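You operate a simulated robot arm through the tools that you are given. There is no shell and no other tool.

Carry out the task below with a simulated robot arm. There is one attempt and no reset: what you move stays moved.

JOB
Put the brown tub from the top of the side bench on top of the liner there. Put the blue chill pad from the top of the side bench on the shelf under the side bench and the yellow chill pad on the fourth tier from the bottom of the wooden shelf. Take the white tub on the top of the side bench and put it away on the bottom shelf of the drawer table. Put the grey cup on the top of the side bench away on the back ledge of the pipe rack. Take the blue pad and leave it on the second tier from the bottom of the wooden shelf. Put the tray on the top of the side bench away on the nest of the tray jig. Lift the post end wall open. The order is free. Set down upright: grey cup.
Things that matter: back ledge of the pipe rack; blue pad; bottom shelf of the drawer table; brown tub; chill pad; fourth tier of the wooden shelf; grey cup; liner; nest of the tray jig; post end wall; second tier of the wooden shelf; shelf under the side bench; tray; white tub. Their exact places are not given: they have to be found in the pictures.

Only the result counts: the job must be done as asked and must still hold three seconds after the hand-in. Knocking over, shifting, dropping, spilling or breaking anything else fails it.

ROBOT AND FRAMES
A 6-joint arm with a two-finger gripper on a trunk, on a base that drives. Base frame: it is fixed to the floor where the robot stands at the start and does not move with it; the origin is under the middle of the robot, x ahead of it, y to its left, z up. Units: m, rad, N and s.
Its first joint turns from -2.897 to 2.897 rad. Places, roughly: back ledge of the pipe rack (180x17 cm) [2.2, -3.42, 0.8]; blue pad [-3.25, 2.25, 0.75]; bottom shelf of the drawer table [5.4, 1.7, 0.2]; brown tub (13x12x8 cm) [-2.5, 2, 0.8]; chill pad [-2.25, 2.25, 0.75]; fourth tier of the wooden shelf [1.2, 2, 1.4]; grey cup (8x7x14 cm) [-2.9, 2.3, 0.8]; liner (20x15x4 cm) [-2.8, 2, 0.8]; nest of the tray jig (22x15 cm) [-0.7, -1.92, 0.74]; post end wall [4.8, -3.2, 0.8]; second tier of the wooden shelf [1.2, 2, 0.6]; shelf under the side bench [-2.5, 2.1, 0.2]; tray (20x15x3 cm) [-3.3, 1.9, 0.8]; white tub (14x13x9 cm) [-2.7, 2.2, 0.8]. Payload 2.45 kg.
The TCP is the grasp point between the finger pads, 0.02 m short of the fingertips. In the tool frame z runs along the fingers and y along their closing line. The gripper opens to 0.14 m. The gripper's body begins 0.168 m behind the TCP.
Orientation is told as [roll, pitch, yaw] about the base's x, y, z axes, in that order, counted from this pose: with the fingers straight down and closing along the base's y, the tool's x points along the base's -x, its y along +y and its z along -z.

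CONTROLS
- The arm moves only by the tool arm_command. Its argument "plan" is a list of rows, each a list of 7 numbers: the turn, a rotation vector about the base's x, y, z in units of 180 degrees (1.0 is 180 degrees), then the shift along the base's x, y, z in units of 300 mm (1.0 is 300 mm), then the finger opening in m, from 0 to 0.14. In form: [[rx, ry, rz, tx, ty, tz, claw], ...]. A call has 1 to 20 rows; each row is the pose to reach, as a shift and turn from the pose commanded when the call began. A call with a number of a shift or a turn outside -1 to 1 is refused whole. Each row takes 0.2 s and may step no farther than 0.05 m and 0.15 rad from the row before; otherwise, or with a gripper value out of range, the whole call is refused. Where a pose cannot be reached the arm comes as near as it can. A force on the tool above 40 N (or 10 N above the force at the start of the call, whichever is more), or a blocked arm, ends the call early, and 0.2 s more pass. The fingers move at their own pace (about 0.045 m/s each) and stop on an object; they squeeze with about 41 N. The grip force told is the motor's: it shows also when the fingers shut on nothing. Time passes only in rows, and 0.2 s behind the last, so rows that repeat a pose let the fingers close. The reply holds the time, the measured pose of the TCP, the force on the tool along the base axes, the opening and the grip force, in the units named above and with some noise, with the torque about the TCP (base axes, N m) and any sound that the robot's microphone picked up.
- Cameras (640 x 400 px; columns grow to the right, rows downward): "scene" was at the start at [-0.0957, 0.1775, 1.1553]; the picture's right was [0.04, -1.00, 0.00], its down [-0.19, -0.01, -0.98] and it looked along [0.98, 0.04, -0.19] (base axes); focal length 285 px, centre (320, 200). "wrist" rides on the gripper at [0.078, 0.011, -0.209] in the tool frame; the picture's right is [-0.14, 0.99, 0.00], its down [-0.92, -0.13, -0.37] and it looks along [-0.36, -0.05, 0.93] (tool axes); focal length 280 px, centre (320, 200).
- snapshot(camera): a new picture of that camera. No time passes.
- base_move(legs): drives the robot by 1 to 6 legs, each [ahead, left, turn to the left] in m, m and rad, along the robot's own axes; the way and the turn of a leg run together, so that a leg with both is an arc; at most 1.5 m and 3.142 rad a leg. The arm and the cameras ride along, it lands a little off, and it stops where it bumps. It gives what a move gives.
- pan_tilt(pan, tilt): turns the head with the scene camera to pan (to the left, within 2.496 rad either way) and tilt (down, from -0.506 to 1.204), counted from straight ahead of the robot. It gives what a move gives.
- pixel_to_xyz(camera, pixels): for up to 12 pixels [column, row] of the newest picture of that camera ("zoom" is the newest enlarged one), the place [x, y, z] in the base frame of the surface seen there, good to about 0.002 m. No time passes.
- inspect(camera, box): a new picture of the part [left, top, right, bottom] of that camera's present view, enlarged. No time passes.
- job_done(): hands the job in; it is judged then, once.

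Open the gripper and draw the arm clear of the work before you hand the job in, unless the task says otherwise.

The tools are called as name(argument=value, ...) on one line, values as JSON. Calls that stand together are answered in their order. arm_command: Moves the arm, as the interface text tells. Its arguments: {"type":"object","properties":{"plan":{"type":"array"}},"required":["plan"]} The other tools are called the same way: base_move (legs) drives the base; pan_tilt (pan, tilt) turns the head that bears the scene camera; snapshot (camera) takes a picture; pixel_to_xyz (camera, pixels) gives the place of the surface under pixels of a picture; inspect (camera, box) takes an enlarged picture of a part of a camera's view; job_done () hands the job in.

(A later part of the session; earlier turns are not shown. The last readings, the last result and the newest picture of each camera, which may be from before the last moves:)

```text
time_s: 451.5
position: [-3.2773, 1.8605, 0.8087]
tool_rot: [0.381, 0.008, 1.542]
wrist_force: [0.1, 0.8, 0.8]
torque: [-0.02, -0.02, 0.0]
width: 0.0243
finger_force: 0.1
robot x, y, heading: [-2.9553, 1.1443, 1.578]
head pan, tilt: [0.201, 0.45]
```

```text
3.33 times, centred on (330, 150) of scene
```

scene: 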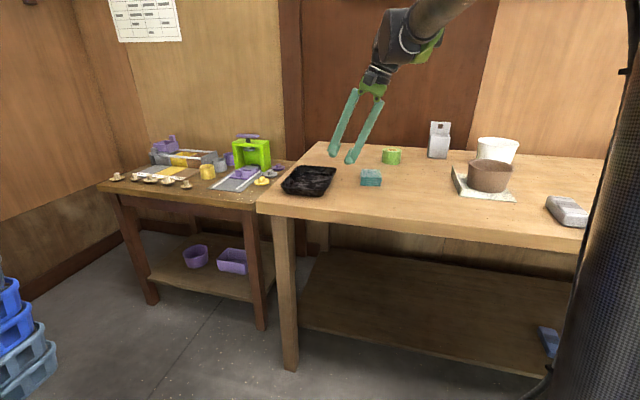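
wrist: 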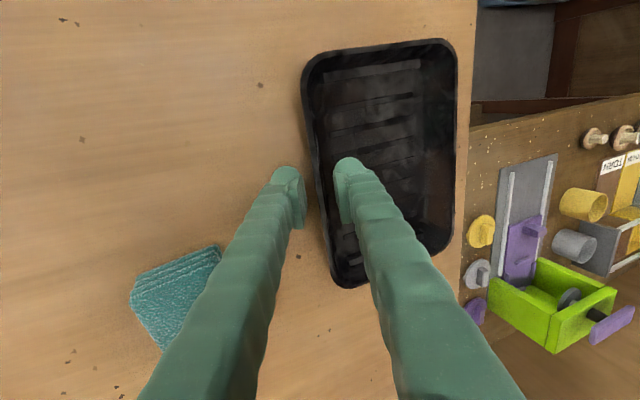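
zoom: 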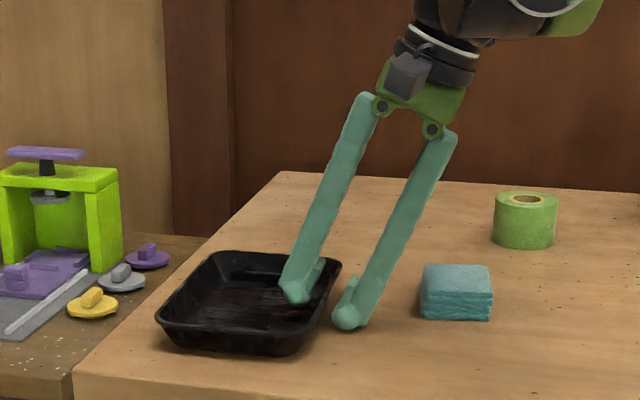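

The rim is between the pads, inside finger over the tray floor. I'll close the fingers.

arm_command(plan=[[0, 0, 0, 0, 0, 0, 0.0], [0, 0, 0, 0, 0, 0, 0.0], [0, 0, 0, 0, 0, 0, 0.0], [0, 0, 0, 0, 0, 0, 0.0]])

arm_command(plan=[[0, 0, 0, 0, 0, 0.06, 0.0], [0, 0, 0, 0, 0, 0.15, 0.0], [0, 0, 0, 0, 0, 0.25, 0.0], [0, 0, 0, 0, 0, 0.25, 0.0]])

snapshot(camera="wrist")

inspect(camera="scene", box=[250, 90, 410, 210])

```text
time_s: 452.5
position: [-3.2764, 1.8604, 0.8098]
tool_rot: [0.381, 0.008, 1.544]
wrist_force: [-0.3, -0.1, -1.1]
torque: [0.04, -0.05, 0.01]
width: 0.0059
finger_force: 29.5
robot x, y, heading: [-2.9557, 1.1421, 1.573]
head pan, tilt: [0.201, 0.45]
```

```text
time_s: 453.5
position: [-3.2771, 1.8603, 0.8833]
tool_rot: [0.381, 0.009, 1.542]
wrist_force: [0.3, -0.6, 0.3]
torque: [-0.01, 0.0, -0.03]
width: 0.0059
finger_force: 29.3
robot x, y, heading: [-2.9536, 1.1443, 1.571]
head pan, tilt: [0.201, 0.45]
```

```text
taken
```

wrist: 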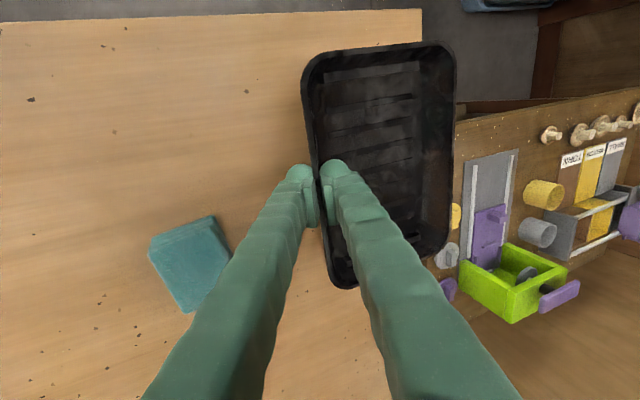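

```text
3.33 times, centred on (330, 150) of scene
```

zoom: 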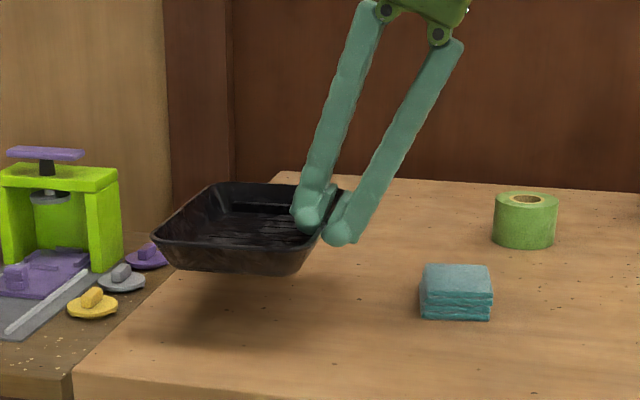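

The tray hangs level and light. I raise it to z≈1.05 and swing the tool 90° so that it points forward of the robot.

arm_command(plan=[[0, 0, 0, 0, 0, 0.13, 0.0], [0, 0, 0, 0, 0, 0.27, 0.0], [0, 0, 0, 0, 0, 0.41, 0.0], [0, 0, 0, 0, 0, 0.556, 0.0], [0, 0, -0.0455, 0.085, 0.012, 0.556, 0.0], [0, 0, -0.091, 0.17, 0.024, 0.556, 0.0], [0, 0, -0.1365, 0.255, 0.036, 0.556, 0.0], [0, 0, -0.182, 0.34, 0.048, 0.556, 0.0], [0, 0, -0.2275, 0.425, 0.06, 0.556, 0.0], [0, 0, -0.273, 0.51, 0.072, 0.556, 0.0], [0, 0, -0.3185, 0.595, 0.084, 0.556, 0.0], [0, 0, -0.364, 0.68, 0.096, 0.556, 0.0], [0, 0, -0.4095, 0.765, 0.108, 0.556, 0.0], [0, 0, -0.455, 0.85, 0.12, 0.556, 0.0], [0, 0, -0.49, 0.92, 0.13, 0.556, 0.0]])

snapshot(camera="wrist")

snapshot(camera="scene")

```text
time_s: 456.7
position: [-3.0026, 1.8986, 1.0534]
tool_rot: [0.382, 0.007, 0.003]
wrist_force: [-0.7, -0.9, -0.3]
torque: [0.02, 0.01, -0.03]
width: 0.0061
finger_force: 29.4
robot x, y, heading: [-2.9551, 1.1437, 1.572]
head pan, tilt: [0.201, 0.45]
```

```text
taken
```

wrist: 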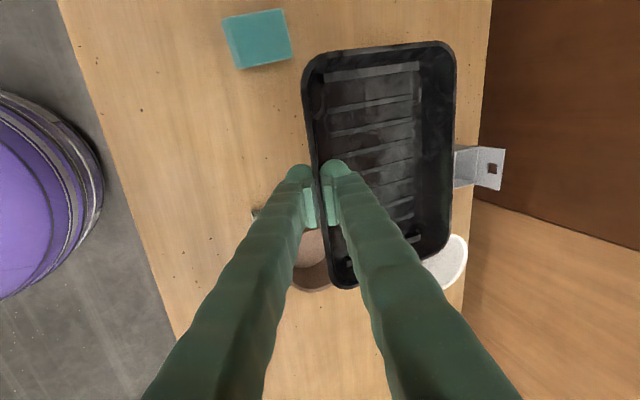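

```text
taken
```

scene: 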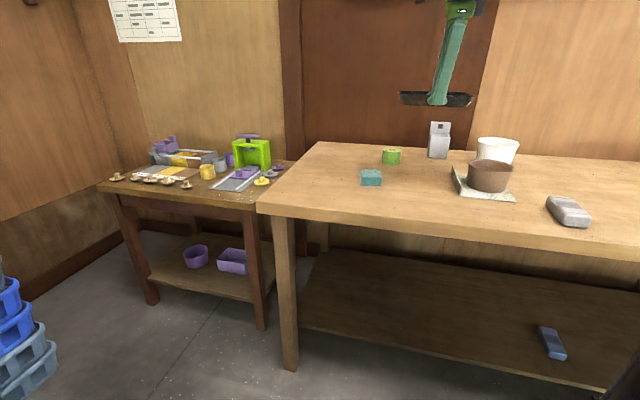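

Tray is level in front of the robot. I drive back, strafe right to x≈-0.75 and turn around to face the jig table.

base_move(legs=[[-1.1, 0, 0], [0, -1.2, 0], [0, -1.0, 0], [0, 0, 1.57], [0, 0, 1.57]])

pan_tilt(pan=0.0, tilt=0.45)

snapshot(camera="scene")

```text
time_s: 480.4
position: [-0.7234, -0.6884, 1.0521]
tool_rot: [0.382, 0.008, 3.134]
wrist_force: [0.5, 0.0, 0.4]
torque: [0.0, -0.02, 0.0]
width: 0.006
finger_force: 29.9
robot x, y, heading: [-0.7637, 0.0671, -1.574]
head pan, tilt: [0.201, 0.45]
```

```text
time_s: 481.1
position: [-0.7221, -0.6883, 1.0519]
tool_rot: [0.383, 0.008, 3.139]
wrist_force: [0.0, 0.3, -0.1]
torque: [0.0, -0.01, -0.03]
width: 0.0058
finger_force: 29.8
robot x, y, heading: [-0.7689, 0.0662, -1.578]
head pan, tilt: [0.0, 0.45]
```

```text
taken
```

scene: 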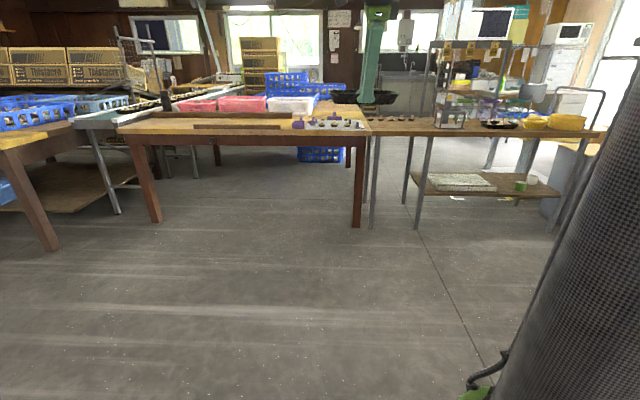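

I drive 1.0 m forward so the tray hovers near the jig, then re-measure the nest from the scene camera.

base_move(legs=[[1.0, 0, 0]])

pan_tilt(pan=0.0, tilt=0.55)

snapshot(camera="scene")

inspect(camera="scene", box=[200, 80, 400, 200])

```text
time_s: 486.3
position: [-0.7057, -1.6934, 1.0531]
tool_rot: [0.382, 0.006, -3.127]
wrist_force: [-1.0, -0.1, 0.7]
torque: [0.02, 0.01, -0.02]
width: 0.0058
finger_force: 30.0
robot x, y, heading: [-0.7609, -0.9409, -1.555]
head pan, tilt: [0.0, 0.45]
```

```text
time_s: 487.0
position: [-0.705, -1.6927, 1.0532]
tool_rot: [0.383, 0.009, -3.129]
wrist_force: [-0.1, 0.5, 0.0]
torque: [-0.02, 0.03, -0.02]
width: 0.0061
finger_force: 29.5
robot x, y, heading: [-0.7624, -0.9411, -1.559]
head pan, tilt: [0.0, 0.55]
```

```text
taken
```

scene: 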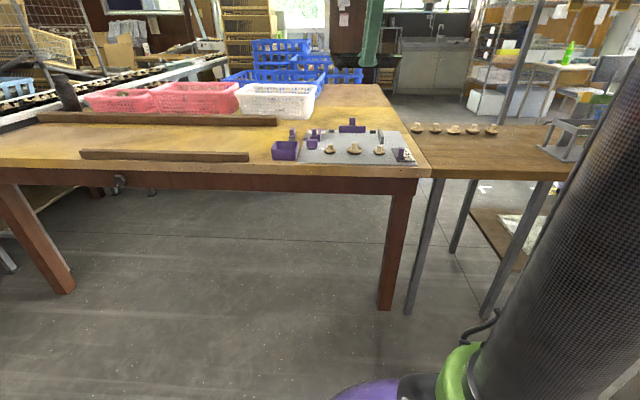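

```text
3.20 times, centred on (300, 140) of scene
```

zoom: 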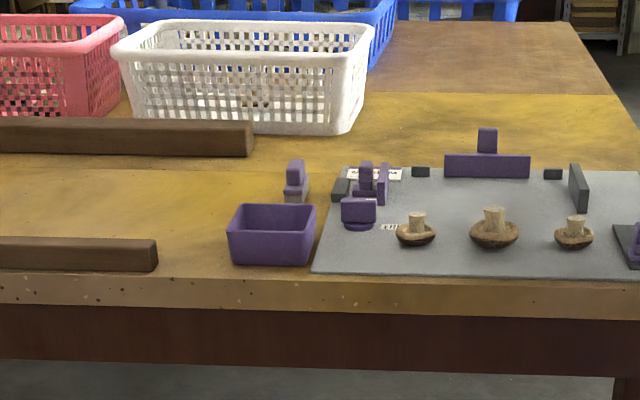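

I zoom tighter on the jig and measure the fence faces.

inspect(camera="scene", box=[295, 110, 425, 175])

pixel_to_xyz(camera="zoom", pixels=[[408, 85], [412, 115], [420, 130], [140, 85], [141, 105], [140, 125], [195, 92], [380, 95], [230, 90], [345, 92], [270, 130], [290, 100]])

```text
4.92 times, centred on (360, 142) of scene
```

zoom: 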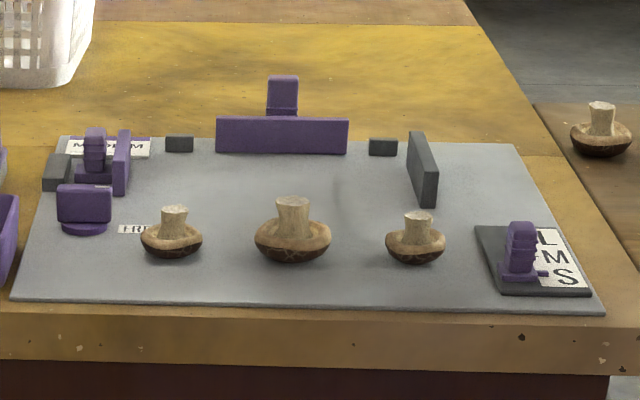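

```text
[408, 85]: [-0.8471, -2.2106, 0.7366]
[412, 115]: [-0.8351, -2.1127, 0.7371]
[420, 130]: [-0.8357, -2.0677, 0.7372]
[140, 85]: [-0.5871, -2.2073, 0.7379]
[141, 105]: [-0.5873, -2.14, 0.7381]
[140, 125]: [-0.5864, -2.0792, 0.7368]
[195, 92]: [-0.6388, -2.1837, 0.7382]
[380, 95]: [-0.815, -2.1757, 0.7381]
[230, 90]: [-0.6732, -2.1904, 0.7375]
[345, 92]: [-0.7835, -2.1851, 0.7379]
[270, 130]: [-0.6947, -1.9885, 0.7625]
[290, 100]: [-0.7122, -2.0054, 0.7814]
```

I'll query the correct points on stops and fences.

pixel_to_xyz(camera="zoom", pixels=[[222, 148], [340, 150], [180, 148], [383, 152], [411, 165], [428, 198], [418, 150], [126, 150], [126, 180], [118, 185], [290, 170], [290, 215]])

```text
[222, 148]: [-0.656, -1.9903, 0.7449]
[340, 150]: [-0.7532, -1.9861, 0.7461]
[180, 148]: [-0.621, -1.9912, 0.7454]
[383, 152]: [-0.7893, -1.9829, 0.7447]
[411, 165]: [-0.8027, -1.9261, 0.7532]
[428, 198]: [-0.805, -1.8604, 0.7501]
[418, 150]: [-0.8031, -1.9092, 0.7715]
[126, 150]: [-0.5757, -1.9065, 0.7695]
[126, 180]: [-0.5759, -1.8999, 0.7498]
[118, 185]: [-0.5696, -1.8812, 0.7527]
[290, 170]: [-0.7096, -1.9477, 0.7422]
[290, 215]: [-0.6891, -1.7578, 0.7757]
```

Nest: back line tilted -2.8°, centre ≈(-0.690, -1.913), fences at x≈-0.8025 and -0.5757. I move the tray over it (TCP -0.687, -1.843) with yaw aligned, at z≈0.86.

arm_command(plan=[[0, 0, -0.004, 0.012, -0.1, -0.05, 0.0], [0, 0, -0.008, 0.024, -0.2, -0.12, 0.0], [0, 0, -0.012, 0.036, -0.3, -0.2, 0.0], [0, 0, -0.016, 0.048, -0.4, -0.3, 0.0], [0, 0, -0.0196, 0.061, -0.502, -0.4, 0.0], [0, 0, -0.0196, 0.061, -0.502, -0.53, 0.0], [0, 0, -0.0196, 0.061, -0.502, -0.644, 0.0], [0, 0, -0.0196, 0.061, -0.502, -0.644, 0.0]])

snapshot(camera="wrist")

inspect(camera="scene", box=[280, 80, 430, 180])

```text
time_s: 488.8
position: [-0.6897, -1.8432, 0.8579]
tool_rot: [0.382, 0.007, 3.094]
wrist_force: [-1.2, -1.1, 0.1]
torque: [0.03, 0.0, 0.01]
width: 0.0061
finger_force: 29.0
robot x, y, heading: [-0.7628, -0.9358, -1.563]
head pan, tilt: [0.0, 0.55]
```

```text
taken
```

wrist: 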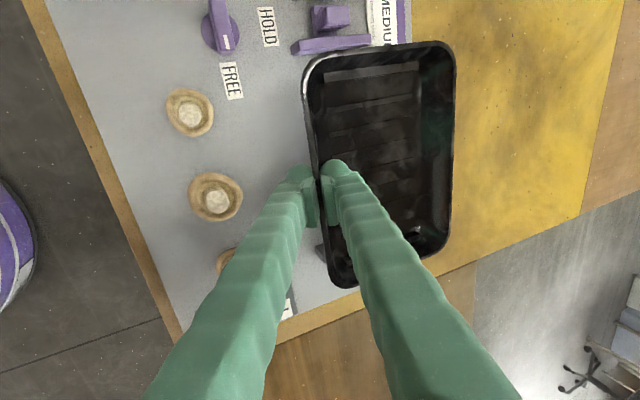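

```text
4.00 times, centred on (355, 130) of scene
```

zoom: 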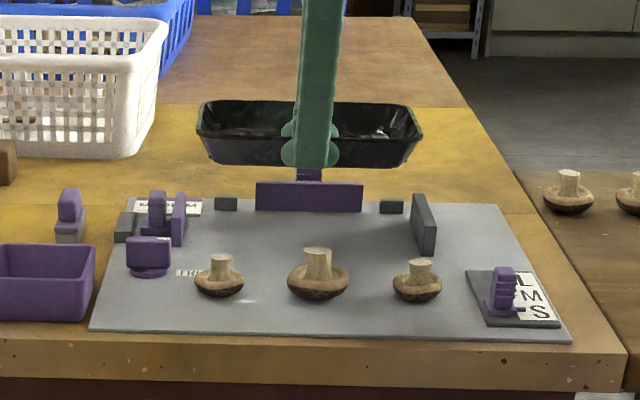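

I verify the hovering tray's rim position in world coordinates.

pixel_to_xyz(camera="wrist", pixels=[[306, 90], [313, 150], [454, 80], [453, 180], [380, 45], [430, 42], [340, 286], [440, 250], [455, 120], [325, 240]])

pixel_to_xyz(camera="zoom", pixels=[[200, 125], [421, 130], [230, 160], [390, 163], [265, 160], [203, 105], [405, 108]])

```text
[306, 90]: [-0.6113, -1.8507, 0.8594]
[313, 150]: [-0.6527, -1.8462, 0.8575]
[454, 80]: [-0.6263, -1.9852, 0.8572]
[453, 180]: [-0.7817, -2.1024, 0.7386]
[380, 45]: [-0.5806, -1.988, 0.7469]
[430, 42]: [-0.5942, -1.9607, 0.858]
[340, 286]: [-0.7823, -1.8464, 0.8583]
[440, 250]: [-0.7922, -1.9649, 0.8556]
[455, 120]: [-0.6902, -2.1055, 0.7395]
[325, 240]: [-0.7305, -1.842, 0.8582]
```

```text
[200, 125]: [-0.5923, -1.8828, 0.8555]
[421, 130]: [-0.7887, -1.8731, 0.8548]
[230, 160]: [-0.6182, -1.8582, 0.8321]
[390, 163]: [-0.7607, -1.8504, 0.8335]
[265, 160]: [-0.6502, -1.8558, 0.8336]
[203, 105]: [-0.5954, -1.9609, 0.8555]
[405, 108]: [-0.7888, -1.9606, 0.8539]
```

Tray centre ≈(-0.691, -1.915), level, with ~1 cm to each fence. I lower it to just touching the plate (TCP z≈0.776).

arm_command(plan=[[0, 0, 0, 0.005, 0, -0.1, 0.0], [0, 0, 0, 0.005, 0, -0.18, 0.0], [0, 0, 0, 0.005, 0, -0.24, 0.0], [0, 0, 0, 0.005, 0, -0.268, 0.0], [0, 0, 0, 0.005, 0, -0.268, 0.0]])

snapshot(camera="wrist")

inspect(camera="scene", box=[295, 110, 425, 175])

```text
time_s: 490.0
position: [-0.6877, -1.8422, 0.7794]
tool_rot: [0.382, 0.008, 3.093]
wrist_force: [-0.6, 0.3, -0.1]
torque: [-0.03, 0.01, -0.01]
width: 0.0059
finger_force: 29.8
robot x, y, heading: [-0.7613, -0.9384, -1.557]
head pan, tilt: [0.0, 0.55]
```

```text
taken
```

wrist: 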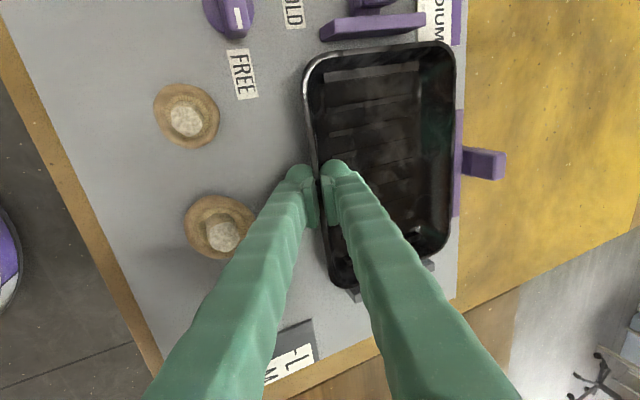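

```text
4.92 times, centred on (360, 142) of scene
```

zoom: 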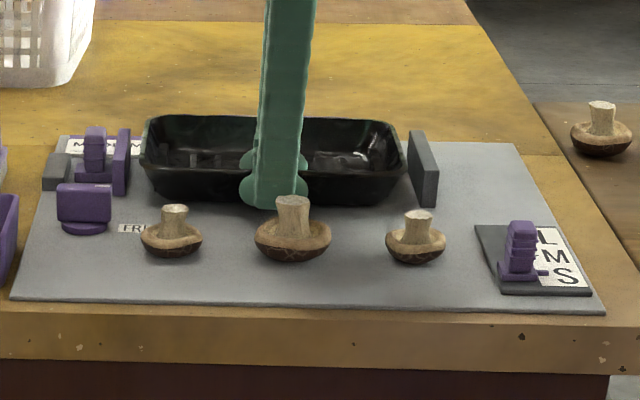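

The tray is between the fences and just above the plate. I lower the last ~3 mm, open slightly and back out along the tool axis.

arm_command(plan=[[0, 0, 0, 0, 0, -0.01, 0.0], [0, 0, 0, 0, 0, -0.01, 0.0], [0, 0, 0, 0, 0, -0.01, 0.026], [0, 0, 0, 0, 0, -0.01, 0.026], [0, 0, 0, 0, 0, -0.01, 0.026], [0, 0, 0, 0.002, 0.03, 0.07, 0.026], [0, 0, 0, 0.004, 0.07, 0.17, 0.026], [0, 0, 0, 0.006, 0.12, 0.3, 0.026], [0, 0, 0, 0.006, 0.17, 0.43, 0.026], [0, 0, 0, 0.006, 0.2, 0.57, 0.026], [0, 0, 0, 0.006, 0.2, 0.7, 0.026]])

snapshot(camera="wrist")

inspect(camera="scene", box=[295, 110, 425, 175])

```text
time_s: 492.4
position: [-0.6837, -1.7857, 0.9885]
tool_rot: [0.383, 0.006, 3.093]
wrist_force: [-0.4, -0.7, 0.5]
torque: [0.02, 0.02, 0.01]
width: 0.0261
finger_force: 0.0
robot x, y, heading: [-0.7625, -0.9382, -1.56]
head pan, tilt: [0.0, 0.55]
```

```text
taken
```

wrist: 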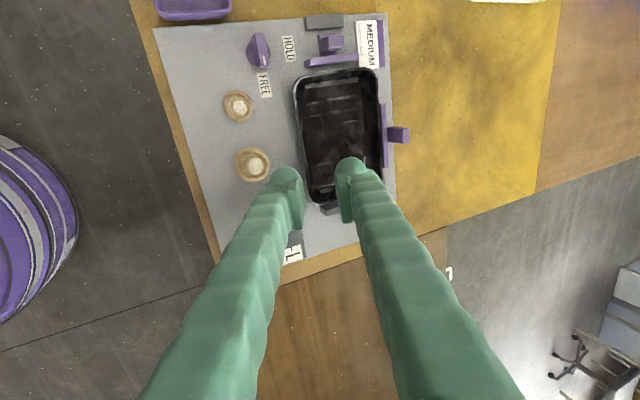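

```text
4.92 times, centred on (360, 142) of scene
```

zoom: 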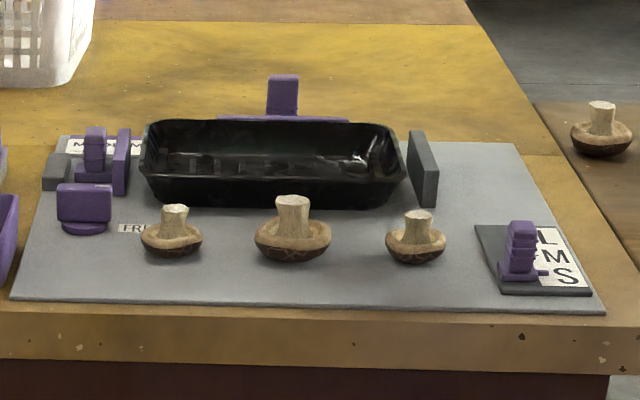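

The tray sits in the nest with nothing else disturbed. I verify its position.

pixel_to_xyz(camera="zoom", pixels=[[142, 160], [403, 165], [150, 122], [395, 128], [270, 180], [270, 195], [270, 122]])

pixel_to_xyz(camera="wrist", pixels=[[298, 100], [375, 75], [380, 150], [312, 180], [325, 85], [340, 140]])

```text
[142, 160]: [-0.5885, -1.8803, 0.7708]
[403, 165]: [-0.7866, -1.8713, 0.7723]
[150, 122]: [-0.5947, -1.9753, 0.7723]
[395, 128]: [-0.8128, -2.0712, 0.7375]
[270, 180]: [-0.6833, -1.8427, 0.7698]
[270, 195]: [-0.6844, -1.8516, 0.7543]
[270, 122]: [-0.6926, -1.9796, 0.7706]
```

```text
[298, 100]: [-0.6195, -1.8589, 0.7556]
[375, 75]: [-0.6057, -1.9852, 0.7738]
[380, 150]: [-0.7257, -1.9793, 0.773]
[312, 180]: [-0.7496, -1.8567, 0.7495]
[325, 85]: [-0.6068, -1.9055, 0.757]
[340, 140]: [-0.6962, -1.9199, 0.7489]
```

The tray is seated (rim z≈0.773, inside the fences). Now I bring the tool back to vertical and aligned with the robot's heading.

arm_command(plan=[[0.0407, -0.002, 0, 0, 0.05, 0.08, 0.06], [0.0813, -0.004, 0, 0, 0.1, 0.16, 0.06], [0.122, -0.006, 0, 0, 0.15, 0.25, 0.08]])

arm_command(plan=[[0, 0, 0.0445, 0, 0, 0, 0.1], [0, 0, 0.089, 0, 0, 0, 0.1], [0, 0, 0.1335, 0, 0, 0, 0.1], [0, 0, 0.178, 0, 0, 0, 0.1], [0, 0, 0.2225, 0, 0, 0, 0.1], [0, 0, 0.267, 0, 0, 0, 0.1], [0, 0, 0.3115, 0, 0, 0, 0.1], [0, 0, 0.356, 0, 0, 0, 0.1], [0, 0, 0.4005, 0, 0, 0, 0.1], [0, 0, 0.445, 0, 0, 0, 0.1], [0, 0, 0.4895, 0, 0, 0, 0.1], [0, 0, 0.519, 0, 0, 0, 0.1]])

```text
time_s: 493.2
position: [-0.6833, -1.7393, 1.0643]
tool_rot: [-0.003, 0.007, 3.091]
wrist_force: [0.2, 0.3, 0.4]
torque: [-0.04, 0.03, -0.02]
width: 0.0797
finger_force: 0.0
robot x, y, heading: [-0.7602, -0.9384, -1.557]
head pan, tilt: [0.0, 0.55]
```

```text
time_s: 495.8
position: [-0.6835, -1.7392, 1.0641]
tool_rot: [-0.003, 0.007, -1.561]
wrist_force: [-1.0, 0.0, 0.3]
torque: [0.01, 0.0, 0.0]
width: 0.1
finger_force: 0.0
robot x, y, heading: [-0.765, -0.943, -1.557]
head pan, tilt: [0.0, 0.55]
```

Now to the bench for the white tub: back up, turn around, strafe left and drive up.

base_move(legs=[[-0.95, 0, 0], [0, 0, 1.57], [0, 0, 1.57], [0, 1.4, 0], [0, 0.45, 0], [1.15, 0, 0]])

pan_tilt(pan=0.0, tilt=0.55)

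snapshot(camera="scene")

snapshot(camera="wrist")

```text
time_s: 522.8
position: [-2.7398, 1.9394, 1.0643]
tool_rot: [-0.001, 0.007, 1.594]
wrist_force: [0.0, 0.4, 0.1]
torque: [0.0, 0.03, 0.04]
width: 0.0998
finger_force: 0.0
robot x, y, heading: [-2.6524, 1.1386, 1.596]
head pan, tilt: [0.0, 0.55]
```

```text
time_s: 523.4
position: [-2.7392, 1.9389, 1.0627]
tool_rot: [-0.001, 0.008, 1.593]
wrist_force: [-0.1, 0.0, 0.4]
torque: [0.05, -0.02, 0.01]
width: 0.0998
finger_force: 0.2
robot x, y, heading: [-2.6468, 1.1413, 1.599]
head pan, tilt: [0.0, 0.55]
```

```text
taken
```

scene: 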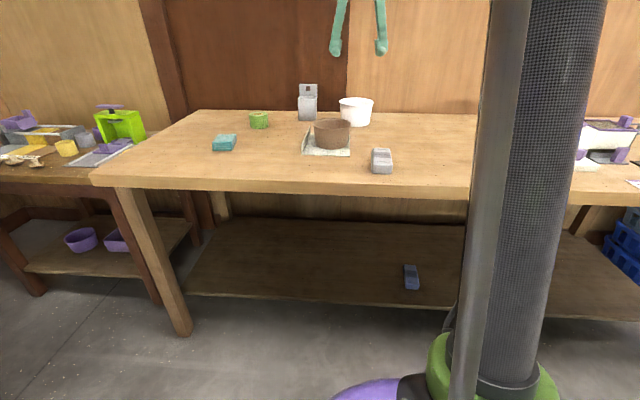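

```text
taken
```

wrist: 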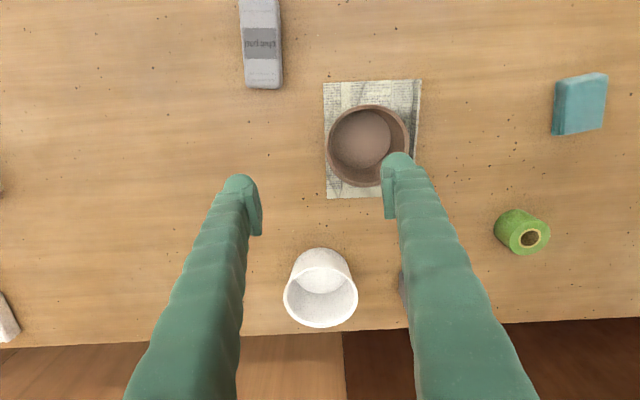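

The white tub is at (321,290). I zoom and measure its rim.

inspect(camera="wrist", box=[270, 235, 370, 340])

pixel_to_xyz(camera="zoom", pixels=[[192, 240], [200, 190], [455, 215], [448, 270], [320, 347], [250, 325], [400, 325], [320, 105], [220, 150], [430, 165]])

```text
3.81 times, centred on (320, 288) of wrist
```

zoom: 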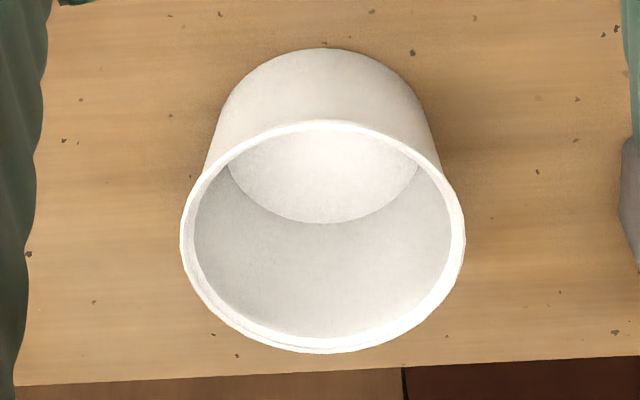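

```text
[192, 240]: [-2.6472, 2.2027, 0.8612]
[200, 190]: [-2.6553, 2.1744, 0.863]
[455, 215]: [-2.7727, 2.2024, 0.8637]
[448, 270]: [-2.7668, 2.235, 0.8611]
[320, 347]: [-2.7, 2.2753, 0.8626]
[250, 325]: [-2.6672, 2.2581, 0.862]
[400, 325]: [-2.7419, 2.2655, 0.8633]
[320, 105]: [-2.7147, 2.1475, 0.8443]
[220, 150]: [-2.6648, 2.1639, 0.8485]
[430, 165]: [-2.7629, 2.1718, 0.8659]
```

White tub: rim z≈0.8635, centre ≈(-2.7095, 2.211), +x wall at x≈-2.6455. I'll pinch that wall with a 40° forward tilt; first drive 0.12 m closer and take the hover pose along the tool axis.

base_move(legs=[[0.12, 0, -0.02]])

```text
time_s: 524.6
position: [-2.7245, 2.0599, 1.0642]
tool_rot: [-0.002, 0.007, 1.572]
wrist_force: [-0.7, -0.1, -0.2]
torque: [-0.01, -0.04, 0.0]
width: 0.1002
finger_force: 0.1
robot x, y, heading: [-2.6563, 1.2656, 1.581]
head pan, tilt: [0.0, 0.55]
```

Now tilt 40° and go to the pre-grasp pose behind and above the wall.

arm_command(plan=[[0.0444, 0, 0, 0.053, 0.05, -0.05, 0.05], [0.0889, 0, 0, 0.106, 0.1, -0.1, 0.05], [0.1333, 0, 0, 0.159, 0.15, -0.16, 0.05], [0.1778, 0, 0, 0.212, 0.2, -0.24, 0.05], [0.2222, 0, 0, 0.263, 0.247, -0.33, 0.05], [0.2222, 0, 0, 0.263, 0.247, -0.397, 0.05], [0.2222, 0, 0, 0.263, 0.247, -0.397, 0.05]])

snapshot(camera="wrist")

inspect(camera="scene", box=[270, 40, 430, 160])

```text
time_s: 526.2
position: [-2.6455, 2.1345, 0.9454]
tool_rot: [-0.005, -0.689, 1.574]
wrist_force: [0.2, -0.2, 0.4]
torque: [0.02, 0.0, -0.04]
width: 0.05
finger_force: 0.0
robot x, y, heading: [-2.6519, 1.2586, 1.578]
head pan, tilt: [0.0, 0.55]
```

```text
taken
```

wrist: 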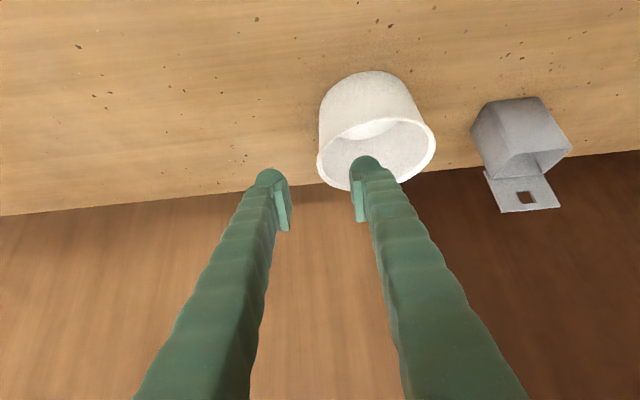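

```text
3.33 times, centred on (350, 100) of scene
```

zoom: 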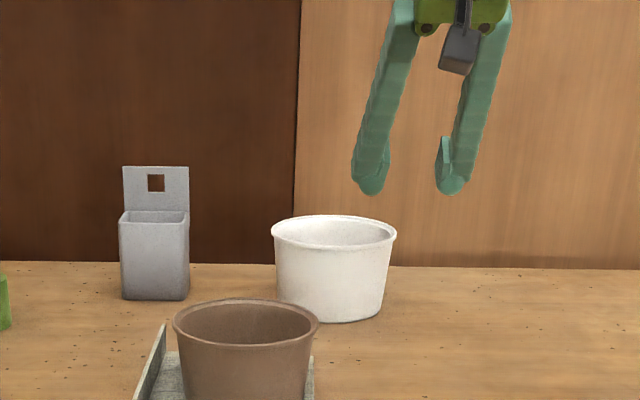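

I re-check the wall location from this view, then advance along the tool axis.

pixel_to_xyz(camera="wrist", pixels=[[318, 160], [319, 168], [434, 148], [380, 122], [345, 188], [323, 152]])

```text
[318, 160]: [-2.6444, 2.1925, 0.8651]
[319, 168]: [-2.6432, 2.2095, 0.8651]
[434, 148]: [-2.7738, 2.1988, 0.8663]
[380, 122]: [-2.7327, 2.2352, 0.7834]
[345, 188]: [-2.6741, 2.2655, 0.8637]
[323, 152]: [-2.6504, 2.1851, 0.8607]
```

The wall's outer edge is at x≈-2.643, so the TCP at -2.6455 is right. Advance, then close.

arm_command(plan=[[0, 0, 0, 0, 0.1, -0.121, 0.05], [0, 0, 0, 0, 0.19, -0.23, 0.05], [0, 0, 0, 0, 0.255, -0.308, 0.05], [0, 0, 0, 0, 0.255, -0.308, 0.05], [0, 0, 0, 0, 0.255, -0.308, 0.0], [0, 0, 0, 0, 0.255, -0.308, 0.0], [0, 0, 0, 0, 0.255, -0.308, 0.0], [0, 0, 0, 0, 0.255, -0.308, 0.0]])

snapshot(camera="wrist")

inspect(camera="scene", box=[270, 40, 430, 160])

```text
time_s: 528.0
position: [-2.6464, 2.2118, 0.8529]
tool_rot: [-0.003, -0.693, 1.574]
wrist_force: [-1.2, -0.9, 2.1]
torque: [-0.11, 0.35, 0.12]
width: 0.008
finger_force: 35.6
robot x, y, heading: [-2.6559, 1.2622, 1.573]
head pan, tilt: [0.0, 0.55]
```

```text
taken
```

wrist: 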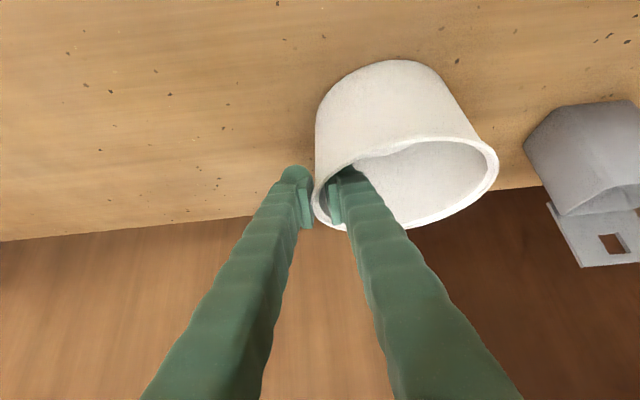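

```text
3.33 times, centred on (350, 100) of scene
```

zoom: 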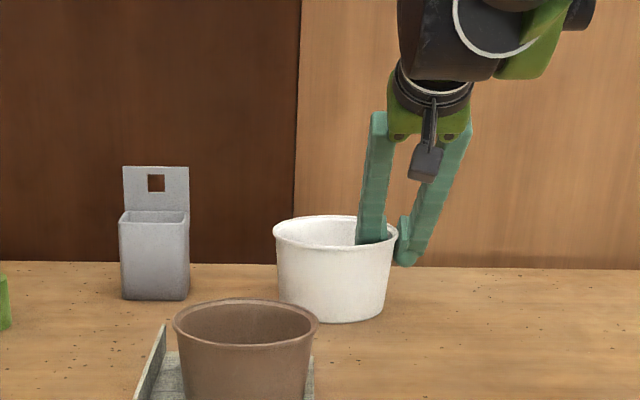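

Gripped (width 0.008). I lift it slowly, watching the tub.

arm_command(plan=[[0, 0, 0, 0, 0, 0.06, 0.0], [0, 0, 0, 0, 0, 0.16, 0.0], [0, 0, 0, 0, 0, 0.3, 0.0], [0, 0, 0, 0, 0, 0.45, 0.0], [0, 0, 0, 0, 0, 0.6, 0.0], [0, 0, 0, 0, 0, 0.6, 0.0]])

snapshot(camera="wrist")

snapshot(camera="scene")

```text
time_s: 529.4
position: [-2.646, 2.2085, 1.0303]
tool_rot: [-0.003, -0.691, 1.571]
wrist_force: [-0.6, 0.8, -0.5]
torque: [0.03, -0.06, 0.01]
width: 0.0068
finger_force: 35.5
robot x, y, heading: [-2.6546, 1.2616, 1.572]
head pan, tilt: [0.0, 0.55]
```

```text
taken
```

wrist: 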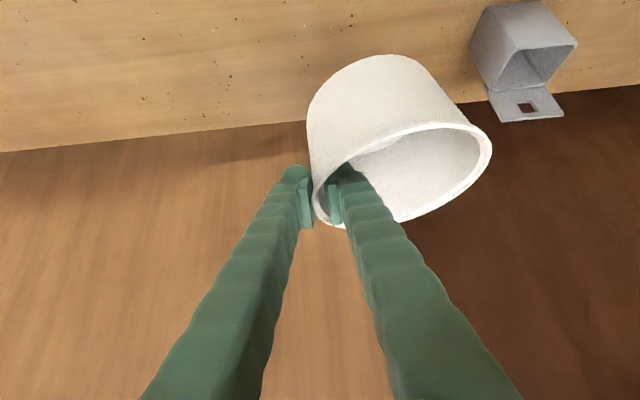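

```text
taken
```

scene: 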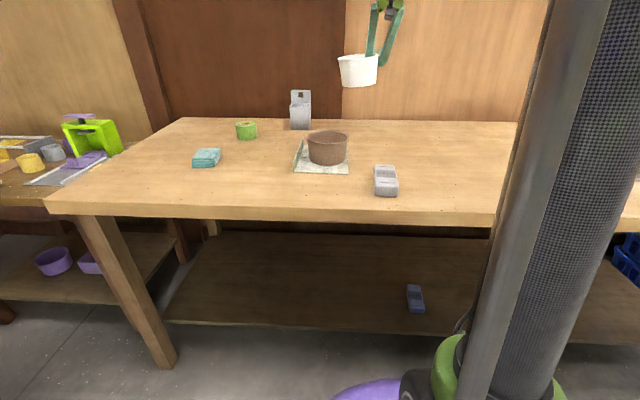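

The tub is held. I back off, turn to face +x and drive east along y≈0.5.

base_move(legs=[[-0.75, 0, 0], [0, 0, -1.575], [1.5, 0, 0], [1.5, 0, 0], [1.5, 0, 0]])

pan_tilt(pan=0.0, tilt=0.3)

snapshot(camera="scene")

```text
time_s: 558.4
position: [2.7789, 0.375, 1.031]
tool_rot: [-0.003, -0.692, -0.026]
wrist_force: [0.1, 0.3, -0.6]
torque: [-0.01, 0.06, 0.0]
width: 0.007
finger_force: 34.6
robot x, y, heading: [1.8283, 0.4032, -0.023]
head pan, tilt: [0.0, 0.55]
```

```text
time_s: 559.1
position: [2.7778, 0.3752, 1.0306]
tool_rot: [-0.004, -0.692, -0.023]
wrist_force: [1.1, 0.5, -0.6]
torque: [-0.02, 0.02, 0.01]
width: 0.0067
finger_force: 34.9
robot x, y, heading: [1.8273, 0.4032, -0.021]
head pan, tilt: [0.0, 0.3]
```

```text
taken
```

scene: 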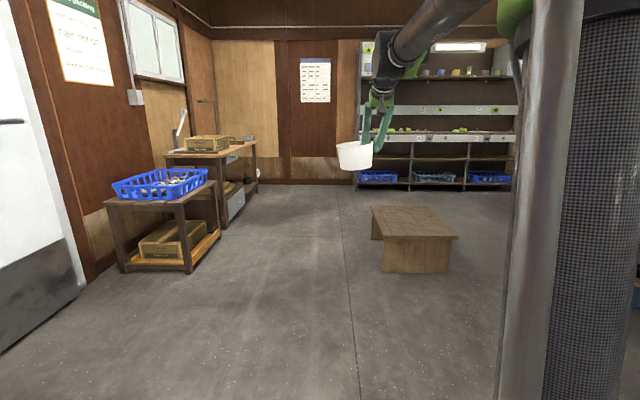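

On course. I shift left 0.12 m to clear the platform, go forward to x≈4.6, then right, turn left to face the drawer table and strafe to x≈5.4.

base_move(legs=[[0, 0.12, 0.023], [1.4, 0, 0], [1.4, 0, 0], [0, -0.4, 0], [0, 0, 1.57], [0, -0.75, 0]])

pan_tilt(pan=0.0, tilt=0.5)

snapshot(camera="scene")

```text
time_s: 583.3
position: [5.4239, 1.1152, 1.0302]
tool_rot: [-0.002, -0.691, 1.588]
wrist_force: [0.2, 0.4, -1.0]
torque: [-0.01, -0.04, -0.04]
width: 0.0068
finger_force: 34.6
robot x, y, heading: [5.4317, 0.1693, 1.595]
head pan, tilt: [0.0, 0.3]
```

```text
time_s: 584.1
position: [5.4228, 1.1154, 1.0309]
tool_rot: [-0.003, -0.691, 1.59]
wrist_force: [-0.3, -0.5, -1.1]
torque: [0.0, -0.07, -0.01]
width: 0.0067
finger_force: 34.5
robot x, y, heading: [5.4299, 0.1639, 1.589]
head pan, tilt: [0.0, 0.499]
```

```text
taken
```

scene: 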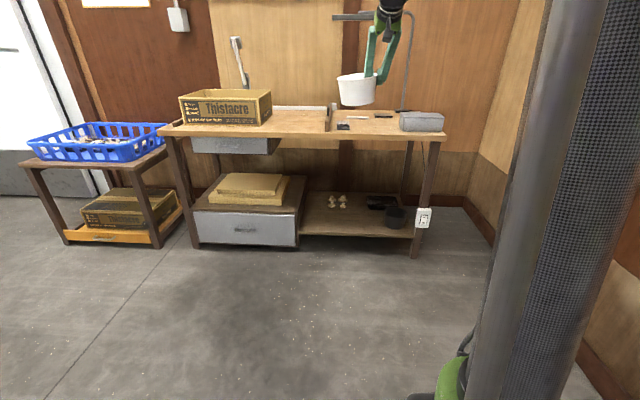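

Aligned: the tub's centre is at x≈5.36. I lower the arm in front of the table in three steps to z≈0.31, extending slightly.

arm_command(plan=[[0, 0, 0, 0, 0.03, -0.14, 0.0], [0, 0, 0, 0, 0.06, -0.28, 0.0], [0, 0, 0, 0, 0.09, -0.42, 0.0], [0, 0, 0, 0, 0.12, -0.56, 0.0], [0, 0, 0, 0, 0.15, -0.7, 0.0], [0, 0, 0, 0, 0.18, -0.84, 0.0], [0, 0, 0, 0, 0.2, -0.98, 0.0]])

arm_command(plan=[[0, 0, 0, 0, 0, -0.14, 0.0], [0, 0, 0, 0, 0, -0.28, 0.0], [0, 0, 0, 0, 0, -0.42, 0.0], [0, 0, 0, 0, 0, -0.56, 0.0], [0, 0, 0, 0, 0, -0.7, 0.0], [0, 0, 0, 0, 0, -0.84, 0.0], [0, 0, 0, 0, 0, -0.98, 0.0]])

arm_command(plan=[[0, 0, 0, 0, 0.03, -0.14, 0.0], [0, 0, 0, 0, 0.06, -0.28, 0.0], [0, 0, 0, 0, 0.08, -0.42, 0.0], [0, 0, 0, 0, 0.08, -0.42, 0.0]])

snapshot(camera="scene")

snapshot(camera="wrist")

```text
time_s: 585.7
position: [5.4255, 1.1754, 0.7346]
tool_rot: [-0.003, -0.69, 1.59]
wrist_force: [-0.4, 0.4, -1.1]
torque: [0.02, -0.04, -0.01]
width: 0.0067
finger_force: 35.0
robot x, y, heading: [5.4296, 0.1668, 1.595]
head pan, tilt: [0.0, 0.499]
```

```text
time_s: 587.3
position: [5.4217, 1.1752, 0.4409]
tool_rot: [-0.002, -0.691, 1.589]
wrist_force: [0.2, -0.6, -0.8]
torque: [0.03, -0.05, -0.02]
width: 0.0068
finger_force: 35.1
robot x, y, heading: [5.4314, 0.1634, 1.592]
head pan, tilt: [0.0, 0.499]
```

```text
time_s: 588.3
position: [5.423, 1.1991, 0.3166]
tool_rot: [-0.004, -0.69, 1.588]
wrist_force: [-0.3, -0.4, -1.0]
torque: [0.0, -0.04, 0.02]
width: 0.0069
finger_force: 34.7
robot x, y, heading: [5.4344, 0.1694, 1.591]
head pan, tilt: [0.0, 0.499]
```

```text
taken
```

scene: 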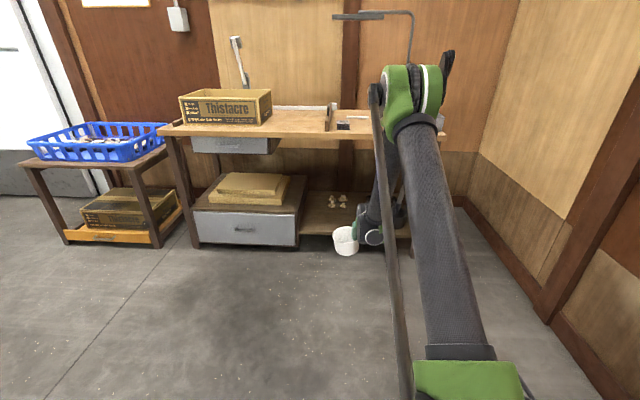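

```text
taken
```

wrist: 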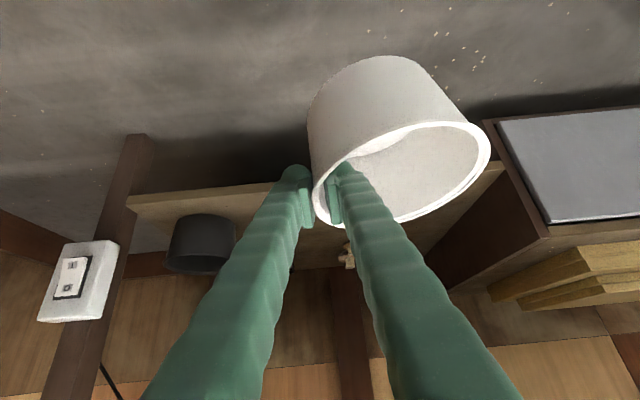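

Clear view: pot to the right, drawer box to the left. I drive 0.25 m ahead so the tub comes in over the shelf's front edge.

base_move(legs=[[0.25, 0, -0.015]])

snapshot(camera="wrist")

snapshot(camera="scene")

```text
time_s: 590.1
position: [5.4398, 1.4529, 0.3169]
tool_rot: [-0.002, -0.689, 1.569]
wrist_force: [-0.5, 0.2, -0.8]
torque: [0.0, -0.03, 0.01]
width: 0.0068
finger_force: 35.2
robot x, y, heading: [5.4294, 0.4181, 1.574]
head pan, tilt: [0.0, 0.499]
```

```text
taken
```

wrist: 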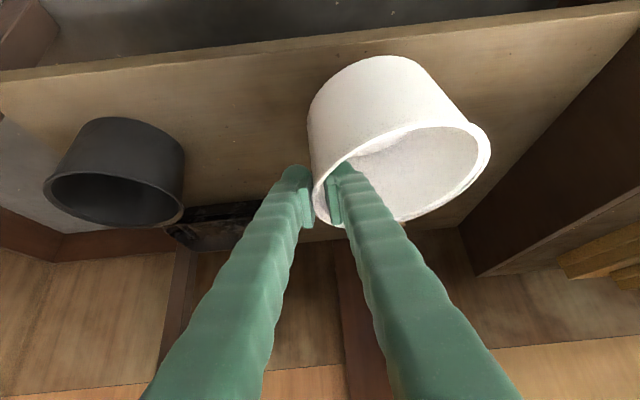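

```text
taken
```

scene: 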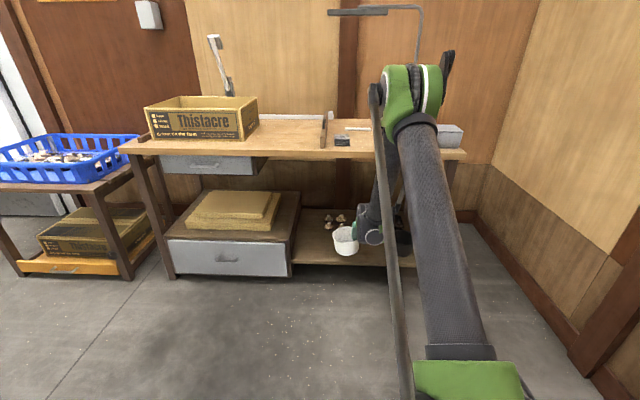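

I reach in 0.095 m with the arm, then lower toward the shelf watching the force.

arm_command(plan=[[0, 0, 0, -0.03, 0.11, 0, 0.0], [0, 0, 0, -0.05, 0.22, 0, 0.0], [0, 0, 0, -0.05, 0.32, 0, 0.0], [0, 0, 0, -0.05, 0.32, -0.1, 0.0], [0, 0, 0, -0.05, 0.32, -0.17, 0.0], [0, 0, 0, -0.05, 0.32, -0.2, 0.0], [0, 0, 0, -0.05, 0.32, -0.2, 0.0]])

snapshot(camera="wrist")

inspect(camera="scene", box=[280, 180, 440, 290])

```text
time_s: 591.7
position: [5.4257, 1.5506, 0.2572]
tool_rot: [-0.003, -0.693, 1.569]
wrist_force: [-0.2, 0.7, 0.7]
torque: [-0.03, 0.04, -0.02]
width: 0.0066
finger_force: 35.3
robot x, y, heading: [5.4304, 0.4213, 1.577]
head pan, tilt: [0.0, 0.499]
```

```text
taken
```

wrist: 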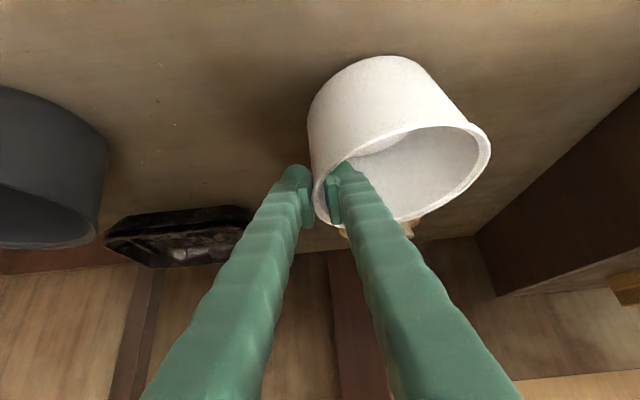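

```text
3.64 times, centred on (360, 235) of scene
```

zoom: 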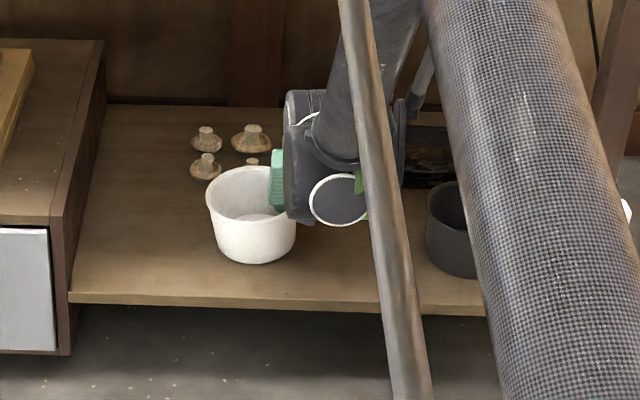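

The tub is over the shelf, free of the mushrooms and pot. I level it with a small roll (~5.5°), lower until contact, then release.

arm_command(plan=[[0, 0.015, 0, 0, 0, 0.01, 0.0], [0, 0.03, 0, 0, 0, 0.01, 0.0], [0, 0.03, 0, 0, 0, -0.01, 0.0], [0, 0.03, 0, 0, 0, -0.025, 0.0], [0, 0.03, 0, 0, 0, -0.035, 0.0], [0, 0.03, 0, 0, 0, -0.035, 0.0]])

inspect(camera="scene", box=[310, 200, 410, 280])

```text
time_s: 593.1
position: [5.4263, 1.5498, 0.246]
tool_rot: [0.118, -0.687, 1.491]
wrist_force: [0.7, -0.5, 5.1]
torque: [-0.32, 0.23, 0.09]
width: 0.0067
finger_force: 34.9
robot x, y, heading: [5.4317, 0.4215, 1.575]
head pan, tilt: [0.0, 0.499]
```

```text
5.00 times, centred on (360, 240) of scene
```

zoom: 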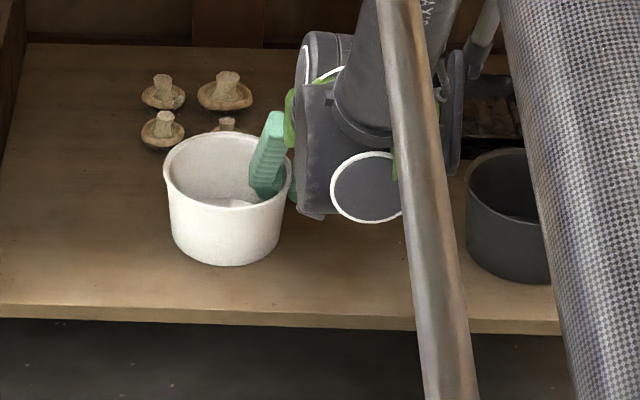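

Contact (Fz≈5 N). I open and withdraw along the tool axis.

arm_command(plan=[[0, 0, 0, 0, 0, 0, 0.04], [0, 0, 0, 0, 0, 0, 0.04], [0, 0, 0, 0, 0, 0, 0.04], [0, 0, 0, 0.008, -0.07, 0.083, 0.04], [0, 0, 0, 0.018, -0.16, 0.19, 0.04], [0, 0, 0, 0.029, -0.257, 0.305, 0.04], [0, 0, 0, 0.029, -0.38, 0.305, 0.04], [0, 0, 0, 0.029, -0.5, 0.305, 0.04]])

snapshot(camera="wrist")

inspect(camera="scene", box=[310, 190, 410, 280])

```text
time_s: 594.9
position: [5.4355, 1.4, 0.3384]
tool_rot: [0.118, -0.686, 1.492]
wrist_force: [-0.5, -0.1, -0.3]
torque: [0.01, -0.03, 0.02]
width: 0.0398
finger_force: 0.0
robot x, y, heading: [5.4277, 0.4162, 1.572]
head pan, tilt: [0.0, 0.499]
```

```text
taken
```

wrist: 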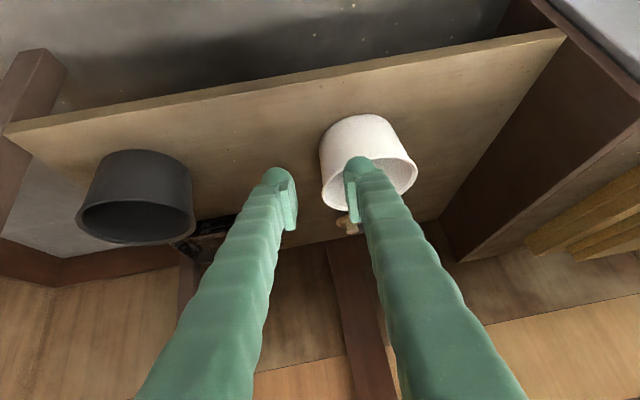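

```text
4.44 times, centred on (360, 235) of scene
```

zoom: 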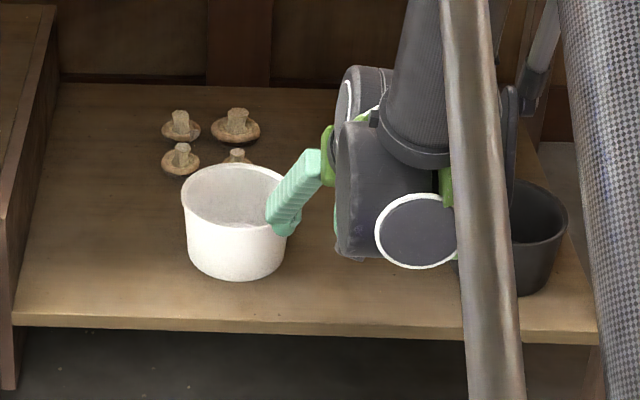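

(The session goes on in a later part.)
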